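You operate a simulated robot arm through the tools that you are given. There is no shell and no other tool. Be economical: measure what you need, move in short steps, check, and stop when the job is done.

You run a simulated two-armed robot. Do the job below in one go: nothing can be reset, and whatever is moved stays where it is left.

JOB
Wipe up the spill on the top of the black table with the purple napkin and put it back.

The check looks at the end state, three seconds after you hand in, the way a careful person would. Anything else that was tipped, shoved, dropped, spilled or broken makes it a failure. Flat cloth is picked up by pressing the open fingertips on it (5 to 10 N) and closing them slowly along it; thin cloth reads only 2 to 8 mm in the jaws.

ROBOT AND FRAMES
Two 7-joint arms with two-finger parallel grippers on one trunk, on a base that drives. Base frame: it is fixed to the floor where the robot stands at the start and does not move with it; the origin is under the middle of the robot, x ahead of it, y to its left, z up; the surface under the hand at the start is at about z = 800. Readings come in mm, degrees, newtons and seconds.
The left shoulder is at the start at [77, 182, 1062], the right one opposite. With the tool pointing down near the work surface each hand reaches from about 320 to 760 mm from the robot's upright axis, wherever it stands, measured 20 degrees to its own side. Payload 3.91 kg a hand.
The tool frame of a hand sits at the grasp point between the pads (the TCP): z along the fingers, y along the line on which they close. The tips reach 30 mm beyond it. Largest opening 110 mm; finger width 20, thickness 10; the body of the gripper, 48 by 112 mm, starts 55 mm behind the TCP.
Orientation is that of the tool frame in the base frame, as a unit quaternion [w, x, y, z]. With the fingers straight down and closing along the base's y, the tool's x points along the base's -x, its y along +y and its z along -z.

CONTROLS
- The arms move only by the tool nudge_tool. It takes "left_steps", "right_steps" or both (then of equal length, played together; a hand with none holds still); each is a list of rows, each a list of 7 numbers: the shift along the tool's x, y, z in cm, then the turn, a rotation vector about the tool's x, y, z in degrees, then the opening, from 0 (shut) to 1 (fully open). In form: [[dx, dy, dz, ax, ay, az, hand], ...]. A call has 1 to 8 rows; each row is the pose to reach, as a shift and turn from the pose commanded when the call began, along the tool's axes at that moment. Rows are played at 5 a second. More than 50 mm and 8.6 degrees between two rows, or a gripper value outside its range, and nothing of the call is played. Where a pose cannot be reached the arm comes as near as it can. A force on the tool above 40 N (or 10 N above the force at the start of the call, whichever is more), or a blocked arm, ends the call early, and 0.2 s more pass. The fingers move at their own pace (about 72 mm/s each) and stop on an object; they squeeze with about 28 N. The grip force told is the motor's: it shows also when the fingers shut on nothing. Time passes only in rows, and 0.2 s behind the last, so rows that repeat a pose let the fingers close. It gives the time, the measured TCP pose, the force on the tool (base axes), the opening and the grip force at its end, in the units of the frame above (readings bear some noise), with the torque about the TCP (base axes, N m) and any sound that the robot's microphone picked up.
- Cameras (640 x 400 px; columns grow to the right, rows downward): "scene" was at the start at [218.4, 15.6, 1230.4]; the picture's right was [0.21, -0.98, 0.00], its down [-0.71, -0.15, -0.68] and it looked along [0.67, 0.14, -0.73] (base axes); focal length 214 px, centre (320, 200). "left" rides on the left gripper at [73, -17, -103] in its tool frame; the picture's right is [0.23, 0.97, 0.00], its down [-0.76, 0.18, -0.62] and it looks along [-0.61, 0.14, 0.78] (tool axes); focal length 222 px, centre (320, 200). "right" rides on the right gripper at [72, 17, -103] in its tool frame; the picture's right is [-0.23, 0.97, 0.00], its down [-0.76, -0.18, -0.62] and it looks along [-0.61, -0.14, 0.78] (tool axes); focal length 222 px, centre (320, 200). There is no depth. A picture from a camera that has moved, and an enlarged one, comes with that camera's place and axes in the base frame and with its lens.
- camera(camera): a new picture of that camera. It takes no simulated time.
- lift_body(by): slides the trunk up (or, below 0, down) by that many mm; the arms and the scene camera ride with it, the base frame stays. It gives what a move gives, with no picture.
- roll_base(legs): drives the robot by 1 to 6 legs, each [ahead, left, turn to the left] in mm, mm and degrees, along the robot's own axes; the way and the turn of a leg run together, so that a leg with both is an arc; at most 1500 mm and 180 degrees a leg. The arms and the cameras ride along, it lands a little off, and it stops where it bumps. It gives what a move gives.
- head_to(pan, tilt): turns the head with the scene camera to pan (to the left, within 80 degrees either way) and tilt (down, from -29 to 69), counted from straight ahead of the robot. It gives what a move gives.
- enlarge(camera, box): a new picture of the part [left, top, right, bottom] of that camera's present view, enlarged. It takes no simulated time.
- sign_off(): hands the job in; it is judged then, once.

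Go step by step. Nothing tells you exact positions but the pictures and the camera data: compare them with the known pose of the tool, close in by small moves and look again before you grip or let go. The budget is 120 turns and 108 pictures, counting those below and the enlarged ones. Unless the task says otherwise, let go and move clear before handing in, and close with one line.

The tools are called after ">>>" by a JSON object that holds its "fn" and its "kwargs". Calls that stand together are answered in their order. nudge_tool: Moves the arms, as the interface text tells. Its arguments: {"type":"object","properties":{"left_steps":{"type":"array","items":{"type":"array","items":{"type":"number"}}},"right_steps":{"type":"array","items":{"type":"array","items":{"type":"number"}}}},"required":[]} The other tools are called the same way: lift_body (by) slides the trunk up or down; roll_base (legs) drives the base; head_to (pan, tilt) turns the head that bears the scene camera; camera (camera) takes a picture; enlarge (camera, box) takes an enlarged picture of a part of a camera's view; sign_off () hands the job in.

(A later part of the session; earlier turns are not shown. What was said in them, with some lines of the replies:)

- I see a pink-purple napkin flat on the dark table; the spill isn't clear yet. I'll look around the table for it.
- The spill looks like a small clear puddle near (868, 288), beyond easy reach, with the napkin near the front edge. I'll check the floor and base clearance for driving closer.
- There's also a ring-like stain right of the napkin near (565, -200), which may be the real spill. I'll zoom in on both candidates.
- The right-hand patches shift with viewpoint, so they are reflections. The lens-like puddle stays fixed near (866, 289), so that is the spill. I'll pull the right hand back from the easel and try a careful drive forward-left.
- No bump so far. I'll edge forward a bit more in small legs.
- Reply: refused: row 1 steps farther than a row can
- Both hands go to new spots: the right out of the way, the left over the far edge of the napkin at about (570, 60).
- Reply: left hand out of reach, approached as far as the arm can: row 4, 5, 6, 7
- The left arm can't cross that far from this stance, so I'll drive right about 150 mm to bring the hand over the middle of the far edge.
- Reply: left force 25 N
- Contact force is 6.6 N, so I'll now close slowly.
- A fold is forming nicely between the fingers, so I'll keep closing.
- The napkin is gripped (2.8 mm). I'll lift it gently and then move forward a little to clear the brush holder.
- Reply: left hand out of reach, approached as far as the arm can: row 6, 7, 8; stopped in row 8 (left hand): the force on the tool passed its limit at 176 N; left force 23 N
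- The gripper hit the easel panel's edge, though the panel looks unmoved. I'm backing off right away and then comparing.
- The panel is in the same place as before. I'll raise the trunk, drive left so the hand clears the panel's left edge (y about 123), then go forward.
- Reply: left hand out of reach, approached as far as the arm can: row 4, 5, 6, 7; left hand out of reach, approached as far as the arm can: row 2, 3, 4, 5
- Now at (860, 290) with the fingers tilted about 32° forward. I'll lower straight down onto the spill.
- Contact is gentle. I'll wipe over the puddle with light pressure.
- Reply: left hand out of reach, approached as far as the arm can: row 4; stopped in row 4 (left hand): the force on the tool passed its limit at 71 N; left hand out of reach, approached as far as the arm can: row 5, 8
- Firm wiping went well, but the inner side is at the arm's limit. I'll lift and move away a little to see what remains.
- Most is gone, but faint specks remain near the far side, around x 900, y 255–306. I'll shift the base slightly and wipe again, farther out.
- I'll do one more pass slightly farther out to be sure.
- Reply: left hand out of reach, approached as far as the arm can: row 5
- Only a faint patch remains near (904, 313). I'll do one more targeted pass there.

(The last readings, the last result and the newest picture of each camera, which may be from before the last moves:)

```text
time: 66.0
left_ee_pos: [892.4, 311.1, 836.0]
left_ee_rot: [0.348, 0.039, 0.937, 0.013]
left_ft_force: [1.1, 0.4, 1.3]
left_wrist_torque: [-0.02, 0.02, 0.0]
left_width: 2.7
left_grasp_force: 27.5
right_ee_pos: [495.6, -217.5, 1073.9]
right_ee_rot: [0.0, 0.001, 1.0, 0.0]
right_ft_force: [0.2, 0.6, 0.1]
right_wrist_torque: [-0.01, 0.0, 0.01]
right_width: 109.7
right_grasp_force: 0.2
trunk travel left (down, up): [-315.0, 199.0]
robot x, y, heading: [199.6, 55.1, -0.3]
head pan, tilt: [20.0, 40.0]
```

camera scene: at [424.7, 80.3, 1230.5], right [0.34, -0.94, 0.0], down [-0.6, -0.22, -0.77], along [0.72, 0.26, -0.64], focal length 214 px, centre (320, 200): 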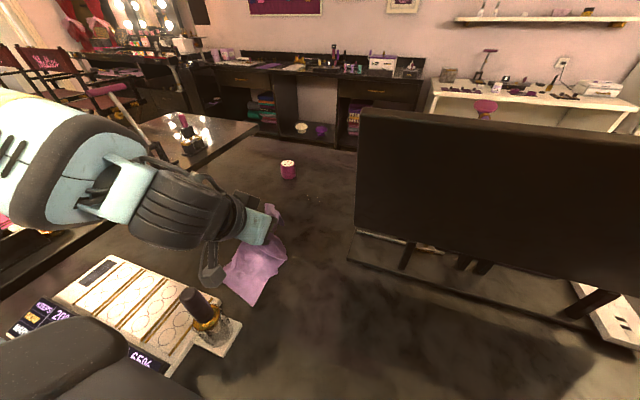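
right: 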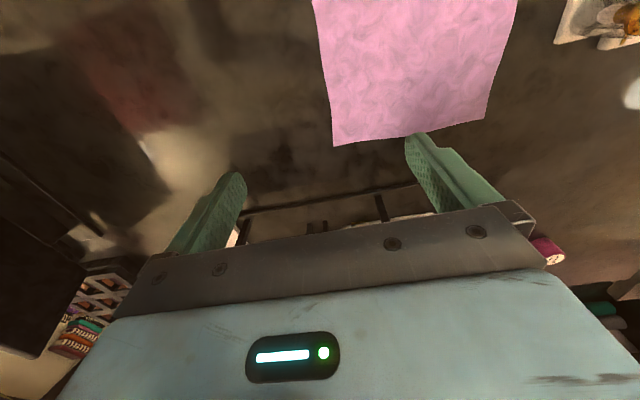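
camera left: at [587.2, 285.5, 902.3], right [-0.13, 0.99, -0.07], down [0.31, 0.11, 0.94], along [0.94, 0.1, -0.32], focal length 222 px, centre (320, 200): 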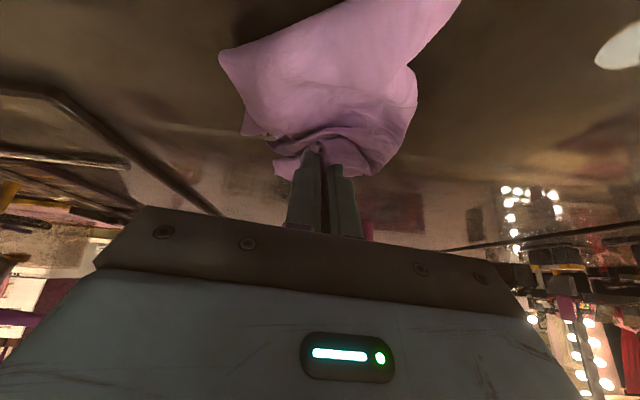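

>>> {"fn": "nudge_tool", "kwargs": {"left_steps": [[-0.38, 1.5, 1.09, 0, 0, 0, 0], [-0.53, -3, 0.91, 0, 0, 0, 0], [0.18, -4.5, 0.2, 0, 0, 0, 0], [0.33, 0, 0.38, 0, 0, 0, 0], [0.4, 2.2, 0.47, 0, 0, 0, 0], [1.54, 2.2, -0.5, 0, 0, 0, 0], [1.39, -2.3, -0.69, 0, 0, 0, 0], [2.85, -4, -2.06, 0, 0, 0, 0]]}}

>>> {"fn": "nudge_tool", "kwargs": {"left_steps": [[2, 2.5, -2, 0, 0, 0, 0], [0, 0, -5, 0, 0, 0, 0], [0, 0, -9, 0, 0, 0, 0], [3, 0, -13, 0, 0, 0, 0], [6, 0, -16, 0, 0, 0, 0], [9, 0, -19, 0, 0, 0, 0]]}}

>>> {"fn": "camera", "kwargs": {"camera": "scene"}}

>>> {"fn": "enlarge", "kwargs": {"camera": "scene", "box": [273, 170, 353, 220]}}

```text
time: 67.8
left_ee_pos: [854.2, 273.4, 830.0]
left_ee_rot: [0.348, 0.039, 0.937, 0.013]
left_ft_force: [2.0, 0.0, 2.9]
left_wrist_torque: [-0.04, -0.07, 0.01]
left_width: 2.8
left_grasp_force: 27.9
right_ee_pos: [495.9, -216.0, 1073.2]
right_ee_rot: [0.001, 0.0, 1.0, 0.0]
right_ft_force: [0.8, 0.6, 0.6]
right_wrist_torque: [0.02, 0.01, -0.03]
right_width: 110.0
right_grasp_force: 0.0
trunk travel left (down, up): [-315.0, 199.0]
robot x, y, heading: [205.6, 49.6, 0.0]
head pan, tilt: [20.0, 40.0]
```

```text
time: 69.2
left_ee_pos: [661.5, 283.5, 916.0]
left_ee_rot: [0.348, 0.039, 0.937, 0.013]
left_ft_force: [0.3, 0.2, -1.5]
left_wrist_torque: [-0.04, 0.0, -0.02]
left_width: 2.7
left_grasp_force: 27.7
right_ee_pos: [495.9, -215.3, 1074.6]
right_ee_rot: [0.001, 0.0, 1.0, 0.0]
right_ft_force: [-0.2, 0.8, 0.5]
right_wrist_torque: [0.0, -0.01, 0.05]
right_width: 110.1
right_grasp_force: 0.1
trunk travel left (down, up): [-315.0, 199.0]
robot x, y, heading: [200.7, 54.4, -0.1]
head pan, tilt: [20.0, 40.0]
```

```text
51 pictures are left
camera scene: at [424.8, 80.4, 1230.5], right [0.34, -0.94, 0.0], down [-0.6, -0.22, -0.77], along [0.72, 0.26, -0.64], focal length 214 px, centre (320, 200)
```

scene: 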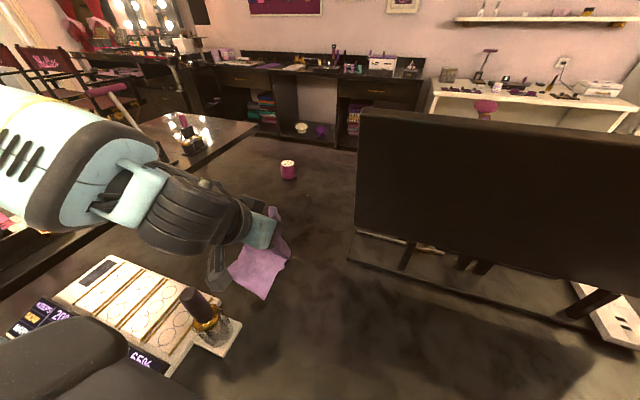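

```text
8.00 times, centred on (313, 195) of scene
camera zoom: at [424.8, 80.4, 1230.5], right [0.34, -0.94, 0.0], down [-0.6, -0.22, -0.77], along [0.72, 0.26, -0.64], focal length 1716 px, centre (376, 240)
```

zoom: 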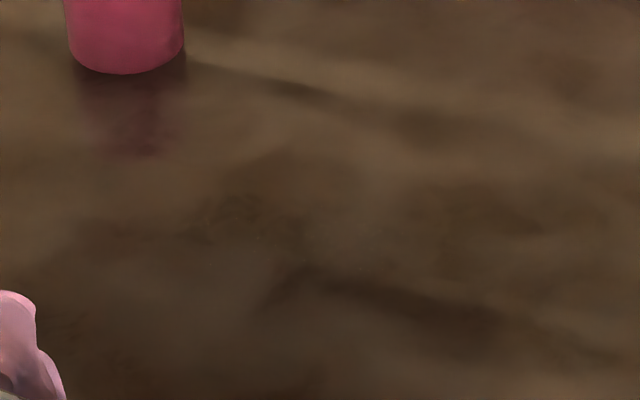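

>>> {"fn": "enlarge", "kwargs": {"camera": "scene", "box": [292, 187, 324, 207]}}

>>> {"fn": "head_to", "kwargs": {"pan": 35, "tilt": 45}}

>>> {"fn": "camera", "kwargs": {"camera": "scene"}}

```text
16.00 times, centred on (308, 197) of scene
camera zoom: at [424.8, 80.4, 1230.5], right [0.34, -0.94, 0.0], down [-0.6, -0.22, -0.77], along [0.72, 0.26, -0.64], focal length 3432 px, centre (512, 248)
```

zoom: 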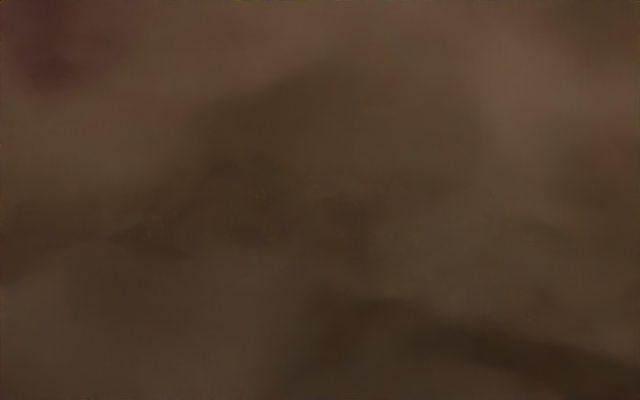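

```text
time: 70.0
left_ee_pos: [663.6, 282.2, 916.2]
left_ee_rot: [0.348, 0.04, 0.936, 0.013]
left_ft_force: [0.0, 0.0, 0.3]
left_wrist_torque: [0.0, 0.01, 0.02]
left_width: 2.7
left_grasp_force: 27.5
right_ee_pos: [495.4, -216.3, 1073.2]
right_ee_rot: [0.0, 0.001, 1.0, 0.0]
right_ft_force: [0.6, 0.3, 0.2]
right_wrist_torque: [-0.02, -0.01, 0.04]
right_width: 110.4
right_grasp_force: 0.0
trunk travel left (down, up): [-315.0, 199.0]
robot x, y, heading: [203.4, 52.3, -0.1]
head pan, tilt: [35.0, 45.0]
```

```text
48 pictures are left
camera scene: at [412.4, 97.8, 1223.1], right [0.57, -0.82, 0.0], down [-0.58, -0.4, -0.71], along [0.58, 0.4, -0.71], focal length 214 px, centre (320, 200)
```

scene: 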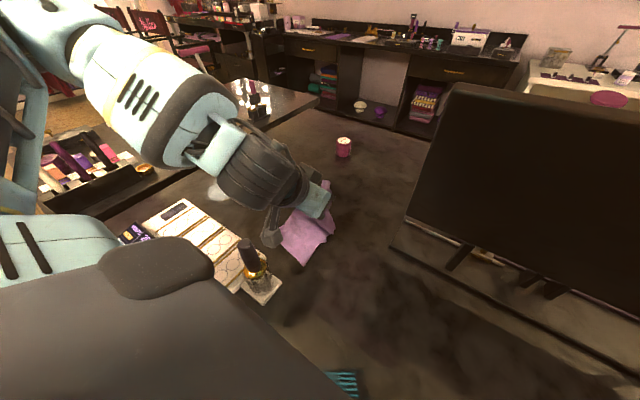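

The spill looks clean now. Next I'll return the napkin: first straighten the hand and come back clear of both easel and brush.

>>> {"fn": "nudge_tool", "kwargs": {"left_steps": [[-0.1, -1.4, -3, 0, 8, 0, 0], [-0.3, -2.8, -6, 0, 16, 0, 0], [-0.4, -4.2, -9, 0, 24, 0, 0], [-0.6, -5.8, -12, 0, 32, 0, 0], [-0.7, -7.4, -15.2, 0, 40, 0, 0]]}}

>>> {"fn": "head_to", "kwargs": {"pan": 10, "tilt": 45}}

>>> {"fn": "camera", "kwargs": {"camera": "scene"}}

```text
time: 71.2
left_ee_pos: [565.5, 208.5, 1032.0]
left_ee_rot: [0.006, 0.034, 0.999, 0.025]
left_ft_force: [-1.0, -0.6, -0.2]
left_wrist_torque: [-0.01, 0.0, 0.0]
left_width: 2.4
left_grasp_force: 27.3
right_ee_pos: [495.9, -215.9, 1074.8]
right_ee_rot: [0.0, 0.001, 1.0, 0.0]
right_ft_force: [0.3, 0.4, 0.5]
right_wrist_torque: [0.0, 0.05, -0.02]
right_width: 109.8
right_grasp_force: 0.0
trunk travel left (down, up): [-315.0, 199.0]
robot x, y, heading: [202.9, 50.8, -0.3]
head pan, tilt: [35.0, 45.0]
```

```text
time: 72.1
left_ee_pos: [566.1, 208.8, 1031.7]
left_ee_rot: [0.008, 0.032, 0.999, 0.026]
left_ft_force: [0.8, 0.6, -0.6]
left_wrist_torque: [-0.02, 0.02, -0.02]
left_width: 2.5
left_grasp_force: 27.7
right_ee_pos: [496.0, -217.1, 1074.0]
right_ee_rot: [0.0, 0.001, 1.0, 0.0]
right_ft_force: [-0.1, -0.4, 0.6]
right_wrist_torque: [0.0, 0.01, 0.0]
right_width: 110.2
right_grasp_force: 0.0
trunk travel left (down, up): [-315.0, 199.0]
robot x, y, heading: [202.0, 58.4, -0.3]
head pan, tilt: [10.0, 45.0]
```

```text
47 pictures are left
camera scene: at [425.7, 65.4, 1223.0], right [0.17, -0.99, 0.0], down [-0.7, -0.12, -0.71], along [0.7, 0.12, -0.71], focal length 214 px, centre (320, 200)
```

scene: 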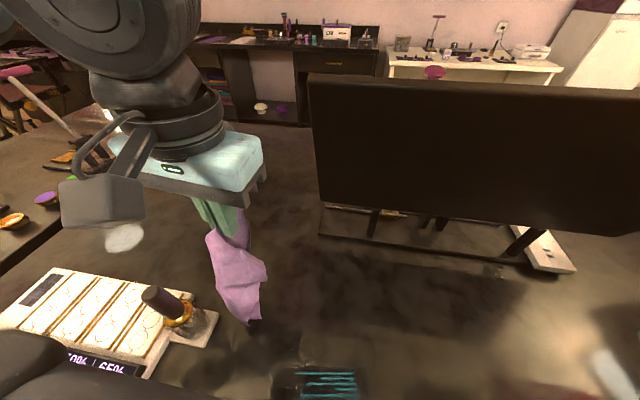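

>>> {"fn": "lift_body", "kwargs": {"by": 60}}

>>> {"fn": "roll_base", "kwargs": {"legs": [[0, -148, 0], [-200, 0, 0]]}}

>>> {"fn": "camera", "kwargs": {"camera": "scene"}}

>>> {"fn": "camera", "kwargs": {"camera": "left"}}

>>> {"fn": "camera", "kwargs": {"camera": "right"}}

```text
time: 73.1
left_ee_pos: [565.6, 208.2, 1092.0]
left_ee_rot: [0.006, 0.032, 0.999, 0.026]
left_ft_force: [-0.5, 0.1, -0.2]
left_wrist_torque: [-0.05, 0.0, 0.01]
left_width: 2.6
left_grasp_force: 27.5
right_ee_pos: [497.0, -215.6, 1134.6]
right_ee_rot: [0.0, 0.0, 1.0, 0.001]
right_ft_force: [-0.7, -0.3, 0.6]
right_wrist_torque: [0.04, 0.03, -0.02]
right_width: 109.8
right_grasp_force: 0.0
trunk travel left (down, up): [-375.0, 139.0]
robot x, y, heading: [202.6, 55.0, -0.1]
head pan, tilt: [10.0, 45.0]
```

```text
time: 76.2
left_ee_pos: [366.1, 59.8, 1091.9]
left_ee_rot: [0.006, 0.031, 0.999, 0.026]
left_ft_force: [0.4, 0.2, 0.6]
left_wrist_torque: [-0.02, -0.04, 0.03]
left_width: 2.5
left_grasp_force: 27.7
right_ee_pos: [296.5, -363.9, 1133.8]
right_ee_rot: [-0.001, 0.0, 1.0, 0.0]
right_ft_force: [-0.6, -0.2, 0.1]
right_wrist_torque: [-0.03, 0.0, 0.0]
right_width: 110.0
right_grasp_force: 0.0
trunk travel left (down, up): [-375.0, 139.0]
robot x, y, heading: [3.5, -98.8, -0.2]
head pan, tilt: [10.0, 45.0]
```

```text
46 pictures are left
camera scene: at [209.7, -83.1, 1284.9], right [0.17, -0.99, 0.0], down [-0.7, -0.12, -0.71], along [0.7, 0.12, -0.71], focal length 214 px, centre (320, 200)
```

scene: 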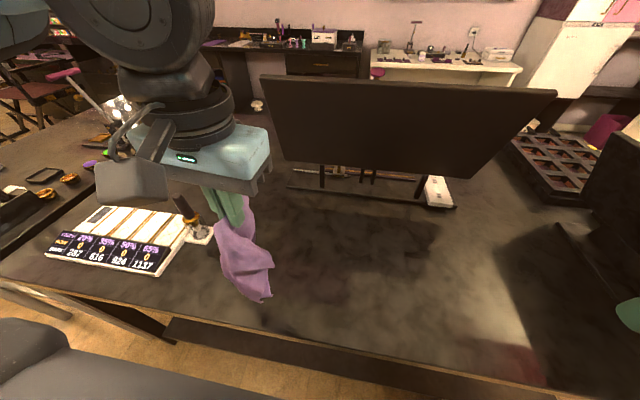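

```text
45 pictures are left
camera left: at [290.9, 43.4, 1192.8], right [-0.17, 0.98, 0.05], down [0.76, 0.1, 0.64], along [0.63, 0.14, -0.77], focal length 222 px, centre (320, 200)
```

left: 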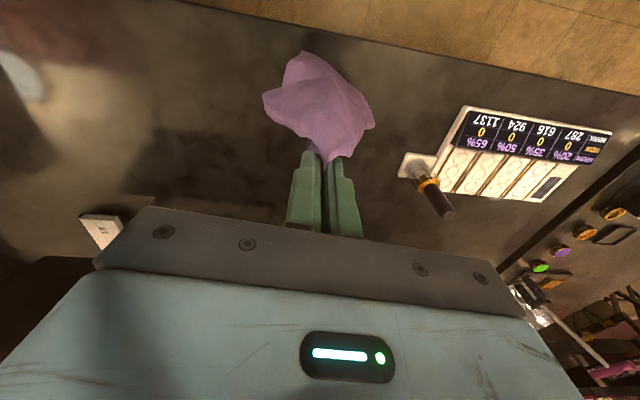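

```text
44 pictures are left
camera right: at [226.2, -347.4, 1237.6], right [0.23, 0.97, 0.0], down [0.76, -0.18, 0.62], along [0.61, -0.14, -0.78], focal length 222 px, centre (320, 200)
```

right: 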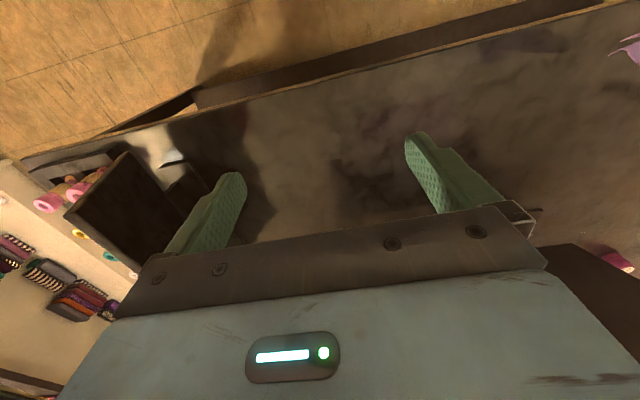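

>>> {"fn": "lift_body", "kwargs": {"by": -60}}

>>> {"fn": "nudge_tool", "kwargs": {"left_steps": [[0, 0, 3.2, 0, 0, 0, 0], [-4.5, 0.3, 3.7, 0, 0, 0, 0], [-9, 0.7, 5, 0, 0, 0, 0], [-13, 1, 7.8, 0, 0, 0, 0], [-17, 1.2, 10.5, 0, 0, 0, 0], [-19.5, 1.4, 14.5, 0, 0, 0, 0], [-21, 1.6, 18.5, 0, 0, 0, 0]]}}

>>> {"fn": "camera", "kwargs": {"camera": "scene"}}

>>> {"fn": "camera", "kwargs": {"camera": "left"}}

```text
time: 77.2
left_ee_pos: [366.0, 59.6, 1032.1]
left_ee_rot: [0.007, 0.032, 0.999, 0.026]
left_ft_force: [-0.3, -0.2, -0.5]
left_wrist_torque: [-0.01, -0.02, 0.02]
left_width: 2.5
left_grasp_force: 27.8
right_ee_pos: [296.9, -363.1, 1074.5]
right_ee_rot: [0.0, 0.001, 1.0, 0.0]
right_ft_force: [-0.5, -0.4, -0.9]
right_wrist_torque: [-0.03, 0.0, -0.01]
right_width: 109.9
right_grasp_force: 0.0
trunk travel left (down, up): [-315.0, 199.0]
robot x, y, heading: [2.7, -97.9, 0.1]
head pan, tilt: [10.0, 45.0]
```

```text
time: 78.8
left_ee_pos: [568.0, 80.5, 859.1]
left_ee_rot: [0.006, 0.032, 0.999, 0.026]
left_ft_force: [0.1, 0.8, -0.5]
left_wrist_torque: [-0.03, 0.03, 0.01]
left_width: 2.6
left_grasp_force: 28.0
left hand out of reach, approached as far as the arm can: row 6, 7
right_ee_pos: [297.5, -363.5, 1073.6]
right_ee_rot: [0.0, 0.001, 1.0, 0.0]
right_ft_force: [-0.1, 0.3, -1.2]
right_wrist_torque: [0.01, -0.01, -0.02]
right_width: 109.9
right_grasp_force: 0.1
trunk travel left (down, up): [-315.0, 199.0]
robot x, y, heading: [3.9, -94.6, -0.2]
head pan, tilt: [10.0, 45.0]
```

```text
43 pictures are left
camera scene: at [227.3, -83.2, 1223.1], right [0.17, -0.99, 0.0], down [-0.7, -0.12, -0.71], along [0.7, 0.12, -0.71], focal length 214 px, centre (320, 200)
```

scene: 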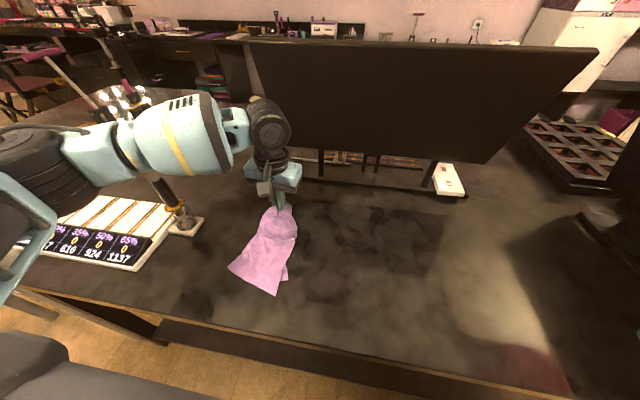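

```text
42 pictures are left
camera left: at [492.3, 64.7, 959.6], right [-0.17, 0.98, 0.05], down [0.76, 0.1, 0.64], along [0.63, 0.14, -0.77], focal length 222 px, centre (320, 200)
```

left: 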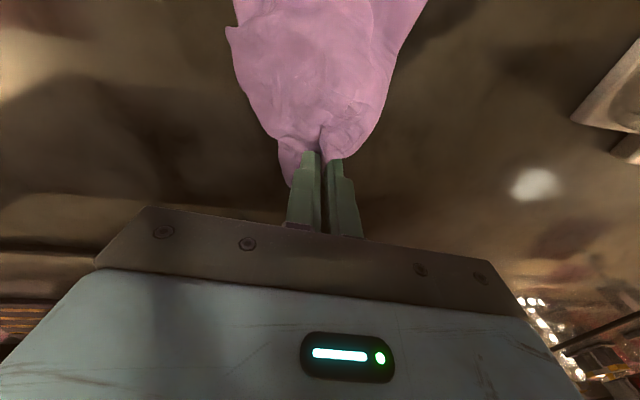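

>>> {"fn": "roll_base", "kwargs": {"legs": [[-5, -16, 0]]}}

>>> {"fn": "nudge_tool", "kwargs": {"left_steps": [[0, 0, 1.3, 0, 0, 0, 0], [0, 0, 2.4, 0, 0, 0, 0]]}}

```text
time: 79.7
left_ee_pos: [563.1, 65.6, 858.8]
left_ee_rot: [0.007, 0.032, 0.999, 0.026]
left_ft_force: [-0.8, 0.0, 0.5]
left_wrist_torque: [0.0, 0.01, 0.02]
left_width: 2.5
left_grasp_force: 28.1
right_ee_pos: [292.1, -380.2, 1073.7]
right_ee_rot: [0.0, 0.0, 1.0, 0.0]
right_ft_force: [0.5, -0.8, -0.9]
right_wrist_torque: [0.01, 0.01, -0.01]
right_width: 109.9
right_grasp_force: 0.1
trunk travel left (down, up): [-315.0, 199.0]
robot x, y, heading: [-2.6, -112.0, -0.2]
head pan, tilt: [10.0, 45.0]
```

```text
time: 80.3
left_ee_pos: [563.1, 66.5, 834.7]
left_ee_rot: [0.007, 0.032, 0.999, 0.026]
left_ft_force: [-0.3, -0.1, 2.2]
left_wrist_torque: [-0.01, 0.03, 0.01]
left_width: 2.6
left_grasp_force: 27.9
right_ee_pos: [290.9, -381.0, 1073.5]
right_ee_rot: [0.001, 0.0, 1.0, -0.001]
right_ft_force: [0.2, -0.3, 0.3]
right_wrist_torque: [0.0, 0.0, -0.02]
right_width: 110.1
right_grasp_force: 0.0
trunk travel left (down, up): [-315.0, 199.0]
robot x, y, heading: [-1.7, -110.3, -0.1]
head pan, tilt: [10.0, 45.0]
```

I'll press lightly and open slowly so the fold spreads back out.

>>> {"fn": "nudge_tool", "kwargs": {"left_steps": [[0, 0, 0.2, 0, 0, 0, 0.05], [0, 0, 0.3, 0, 0, 0, 0.15], [0, 0, 0.3, 0, 0, 0, 0.3], [0, 0, 0.3, 0, 0, 0, 0.45], [0, 0, 0.3, 0, 0, 0, 0.6], [0, 0, 0.3, 0, 0, 0, 0.75], [0, 0, 0.3, 0, 0, 0, 0.9], [0, 0, 0.3, 0, 0, 0, 1]]}}

>>> {"fn": "nudge_tool", "kwargs": {"left_steps": [[0, 0, -1, 0, 0, 0, 1], [0, 0, -4, 0, 0, 0, 1], [0, 3, -8, 0, 0, 0, 1], [0, 6, -12, 0, 0, 0, 1], [0, 9, -16, 0, 0, 0, 1], [0, 13, -19, 0, 0, 0, 1]]}}

>>> {"fn": "camera", "kwargs": {"camera": "scene"}}

```text
time: 82.1
left_ee_pos: [562.3, 67.4, 833.3]
left_ee_rot: [0.01, 0.03, 0.999, 0.025]
left_ft_force: [0.3, 9.8, 32.3]
left_wrist_torque: [-1.52, 0.25, -0.05]
left_width: 103.9
left_grasp_force: 0.1
right_ee_pos: [291.2, -379.5, 1074.0]
right_ee_rot: [0.001, 0.0, 1.0, 0.0]
right_ft_force: [-0.7, -0.5, 0.0]
right_wrist_torque: [0.02, 0.06, 0.0]
right_width: 110.2
right_grasp_force: 0.2
trunk travel left (down, up): [-315.0, 199.0]
robot x, y, heading: [-3.0, -110.9, -0.1]
head pan, tilt: [10.0, 45.0]
```

```text
time: 83.5
left_ee_pos: [566.9, 188.8, 1029.2]
left_ee_rot: [0.005, 0.031, 0.999, 0.026]
left_ft_force: [0.1, 0.7, 0.3]
left_wrist_torque: [-0.02, -0.01, -0.01]
left_width: 110.2
left_grasp_force: 0.1
right_ee_pos: [292.9, -379.6, 1074.1]
right_ee_rot: [0.0, 0.001, 1.0, 0.0]
right_ft_force: [0.7, 0.7, 1.0]
right_wrist_torque: [-0.01, -0.04, 0.0]
right_width: 110.2
right_grasp_force: 0.1
trunk travel left (down, up): [-315.0, 199.0]
robot x, y, heading: [-1.6, -112.2, 0.1]
head pan, tilt: [10.0, 45.0]
```

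```text
41 pictures are left
camera scene: at [222.0, -98.2, 1223.1], right [0.17, -0.99, 0.0], down [-0.7, -0.12, -0.71], along [0.7, 0.12, -0.71], focal length 214 px, centre (320, 200)
```

scene: 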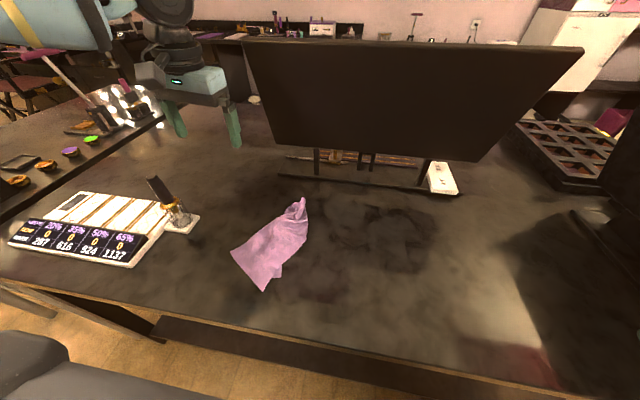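

>>> {"fn": "enlarge", "kwargs": {"camera": "scene", "box": [200, 180, 340, 310]}}

>>> {"fn": "nudge_tool", "kwargs": {"left_steps": [[0, 4, 0, 0, 0, 0, 1], [0, 6, 0, 0, 0, 0, 1]]}}

>>> {"fn": "head_to", "kwargs": {"pan": 15, "tilt": 62}}

>>> {"fn": "camera", "kwargs": {"camera": "scene"}}

```text
3.08 times, centred on (270, 245) of scene
camera zoom: at [222.0, -98.2, 1223.1], right [0.17, -0.99, 0.0], down [-0.7, -0.12, -0.71], along [0.7, 0.12, -0.71], focal length 660 px, centre (474, 62)
```

zoom: 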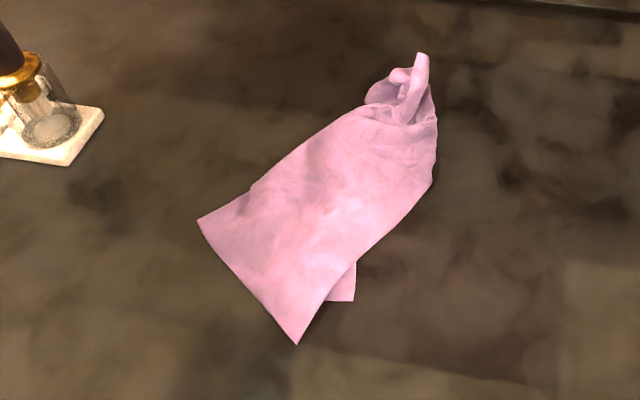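

```text
time: 84.1
left_ee_pos: [572.0, 246.1, 1031.5]
left_ee_rot: [0.007, 0.031, 0.999, 0.026]
left_ft_force: [-0.4, -0.2, 0.4]
left_wrist_torque: [-0.02, 0.02, 0.01]
left_width: 109.9
left_grasp_force: 0.0
right_ee_pos: [293.3, -381.2, 1073.6]
right_ee_rot: [-0.001, 0.001, 1.0, 0.0]
right_ft_force: [-0.5, 0.2, -0.1]
right_wrist_torque: [-0.01, 0.01, 0.04]
right_width: 110.1
right_grasp_force: 0.1
trunk travel left (down, up): [-315.0, 199.0]
robot x, y, heading: [-2.2, -112.9, -0.0]
head pan, tilt: [10.0, 45.0]
```

```text
time: 84.9
left_ee_pos: [571.3, 246.8, 1031.8]
left_ee_rot: [0.007, 0.031, 0.999, 0.026]
left_ft_force: [-0.1, -0.9, -0.9]
left_wrist_torque: [0.0, 0.0, 0.01]
left_width: 110.1
left_grasp_force: 0.0
right_ee_pos: [294.3, -380.0, 1074.4]
right_ee_rot: [-0.001, 0.0, 1.0, 0.001]
right_ft_force: [0.1, -0.2, -0.9]
right_wrist_torque: [0.0, -0.03, 0.01]
right_width: 110.2
right_grasp_force: 0.1
trunk travel left (down, up): [-315.0, 199.0]
robot x, y, heading: [-0.2, -111.8, -0.3]
head pan, tilt: [15.0, 62.0]
```

```text
39 pictures are left
camera scene: at [204.6, -96.3, 1201.3], right [0.26, -0.97, 0.0], down [-0.85, -0.23, -0.47], along [0.45, 0.12, -0.88], focal length 214 px, centre (320, 200)
```

scene: 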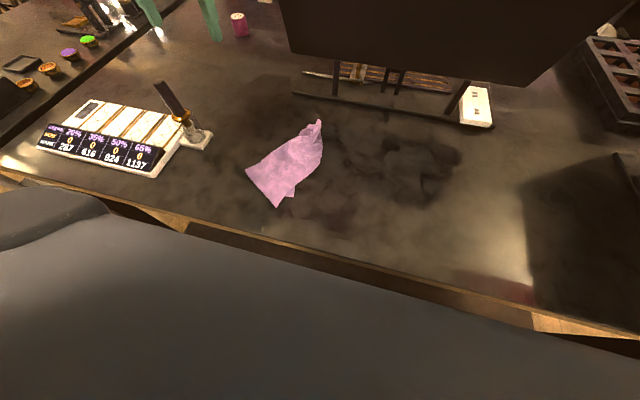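

The napkin is back at its spot, centred near (490, 75) against the original (480, 65). I'll retract the left hand and check the spill area and surroundings.

>>> {"fn": "nudge_tool", "kwargs": {"left_steps": [[4, 0, -1, 0, 0, 0, 1], [8, 0, -2, 0, 0, 0, 1], [12, 0, -3, 0, 0, 0, 1], [16, 0, -3, 0, 0, 0, 1]]}}

>>> {"fn": "head_to", "kwargs": {"pan": 12, "tilt": 42}}

>>> {"fn": "camera", "kwargs": {"camera": "scene"}}

>>> {"fn": "roll_base", "kwargs": {"legs": [[0, 110, 0]]}}

>>> {"fn": "camera", "kwargs": {"camera": "scene"}}

>>> {"fn": "enlarge", "kwargs": {"camera": "scene", "box": [245, 110, 325, 160]}}

```text
time: 85.9
left_ee_pos: [409.9, 255.0, 1059.9]
left_ee_rot: [0.007, 0.032, 0.999, 0.025]
left_ft_force: [-0.4, -0.6, 0.1]
left_wrist_torque: [0.02, -0.02, 0.01]
left_width: 109.7
left_grasp_force: 0.1
right_ee_pos: [292.6, -379.6, 1074.0]
right_ee_rot: [0.0, -0.001, 1.0, 0.001]
right_ft_force: [0.2, 0.0, -0.2]
right_wrist_torque: [-0.02, 0.02, -0.02]
right_width: 110.0
right_grasp_force: 0.1
trunk travel left (down, up): [-315.0, 199.0]
robot x, y, heading: [-1.8, -112.4, -0.0]
head pan, tilt: [15.0, 62.0]
```

```text
time: 86.7
left_ee_pos: [411.9, 254.4, 1059.7]
left_ee_rot: [0.008, 0.031, 0.999, 0.026]
left_ft_force: [0.6, 0.9, 0.6]
left_wrist_torque: [0.01, 0.05, -0.02]
left_width: 110.1
left_grasp_force: 0.0
right_ee_pos: [292.7, -379.8, 1073.4]
right_ee_rot: [-0.001, -0.001, 1.0, 0.0]
right_ft_force: [0.3, 0.2, -0.3]
right_wrist_torque: [-0.01, 0.01, 0.01]
right_width: 109.9
right_grasp_force: 0.1
trunk travel left (down, up): [-315.0, 199.0]
robot x, y, heading: [-1.2, -112.3, -0.2]
head pan, tilt: [12.0, 42.0]
```

```text
38 pictures are left
camera scene: at [224.1, -95.6, 1227.3], right [0.21, -0.98, 0.0], down [-0.66, -0.14, -0.74], along [0.73, 0.15, -0.67], focal length 214 px, centre (320, 200)
```

scene: 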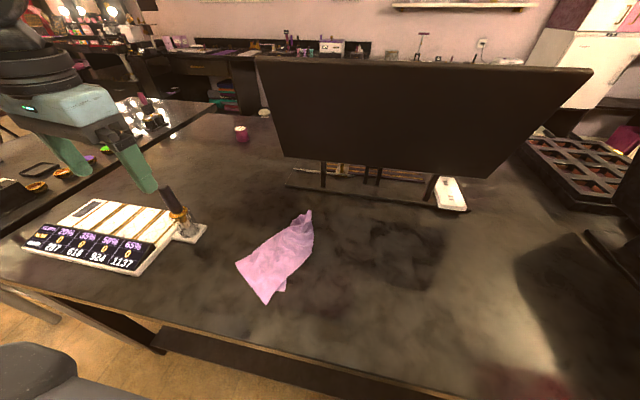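

```text
time: 88.3
left_ee_pos: [411.9, 362.8, 1060.3]
left_ee_rot: [0.006, 0.032, 0.999, 0.027]
left_ft_force: [0.7, 0.5, -0.1]
left_wrist_torque: [-0.01, 0.01, -0.02]
left_width: 109.9
left_grasp_force: 0.1
right_ee_pos: [293.2, -270.9, 1073.0]
right_ee_rot: [0.0, 0.0, 1.0, 0.001]
right_ft_force: [-0.5, -0.4, 0.5]
right_wrist_torque: [-0.05, 0.03, 0.0]
right_width: 109.9
right_grasp_force: 0.0
trunk travel left (down, up): [-315.0, 199.0]
robot x, y, heading: [-3.4, -1.8, 0.2]
head pan, tilt: [12.0, 42.0]
```

```text
37 pictures are left
camera scene: at [224.4, 13.6, 1227.4], right [0.21, -0.98, 0.0], down [-0.65, -0.14, -0.74], along [0.73, 0.15, -0.67], focal length 214 px, centre (320, 200)
```

scene: 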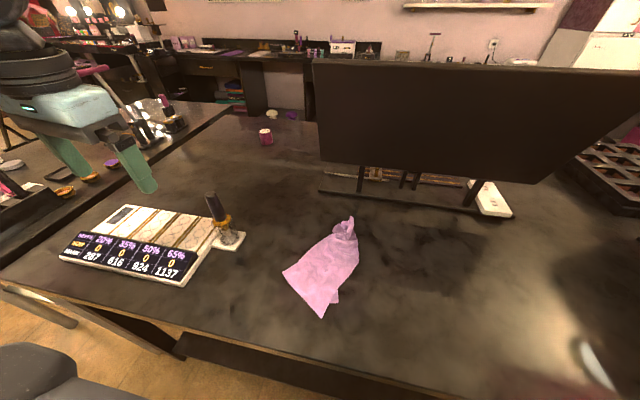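

```text
8.00 times, centred on (285, 135) of scene
camera zoom: at [224.4, 13.6, 1227.4], right [0.21, -0.98, 0.0], down [-0.65, -0.14, -0.74], along [0.73, 0.15, -0.67], focal length 1716 px, centre (600, 720)
```

zoom: 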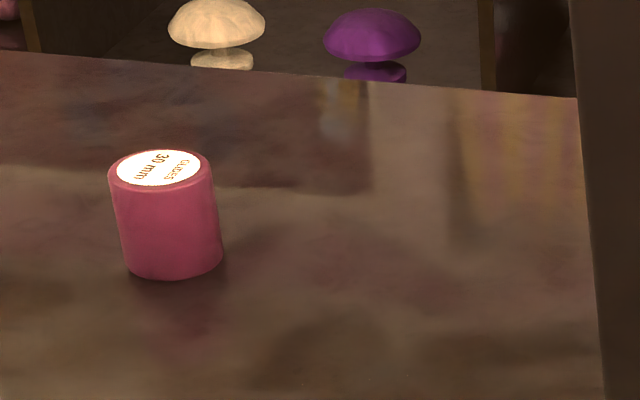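

>>> {"fn": "enlarge", "kwargs": {"camera": "scene", "box": [245, 138, 325, 188]}}

>>> {"fn": "enlarge", "kwargs": {"camera": "scene", "box": [260, 200, 390, 330]}}

```text
8.00 times, centred on (285, 163) of scene
camera zoom: at [224.4, 13.6, 1227.4], right [0.21, -0.98, 0.0], down [-0.65, -0.14, -0.74], along [0.73, 0.15, -0.67], focal length 1716 px, centre (600, 496)
```

zoom: 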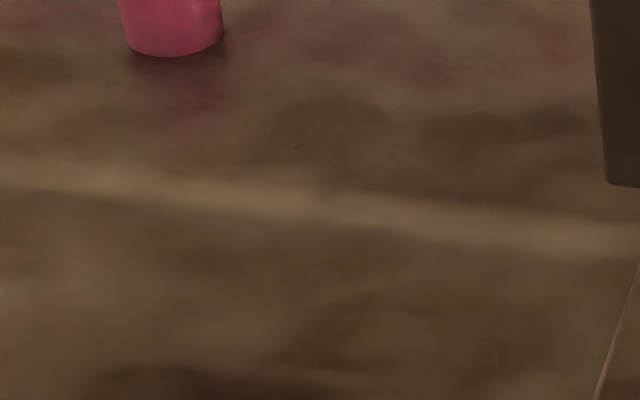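

```text
3.08 times, centred on (325, 265) of scene
camera zoom: at [224.4, 13.6, 1227.4], right [0.21, -0.98, 0.0], down [-0.65, -0.14, -0.74], along [0.73, 0.15, -0.67], focal length 660 px, centre (305, 0)
```

zoom: 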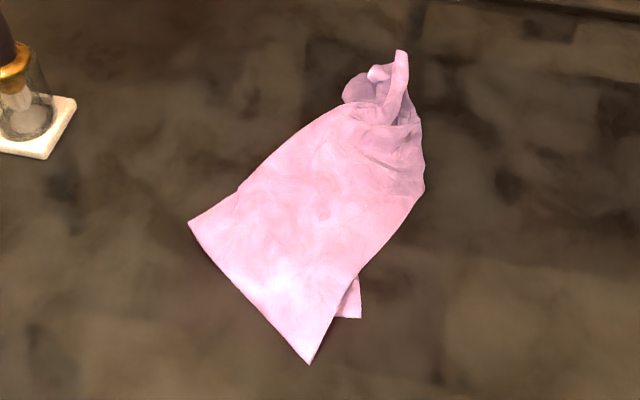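

The view that first showed the puddle is now clean. The napkin's centre is at about (479, 60), against (480, 65) at the start, and nothing else has moved, so I'm handing in.

>>> {"fn": "sign_off", "kwargs": {}}

```text
The job is handed in.
```

I wiped up the spill and put the napkin back at its original spot and let go of it, but it lies folded and turned instead of flat; the gripper also struck the easel panel once on the way (176 N), and later pictures showed neither the panel nor anything else moved.
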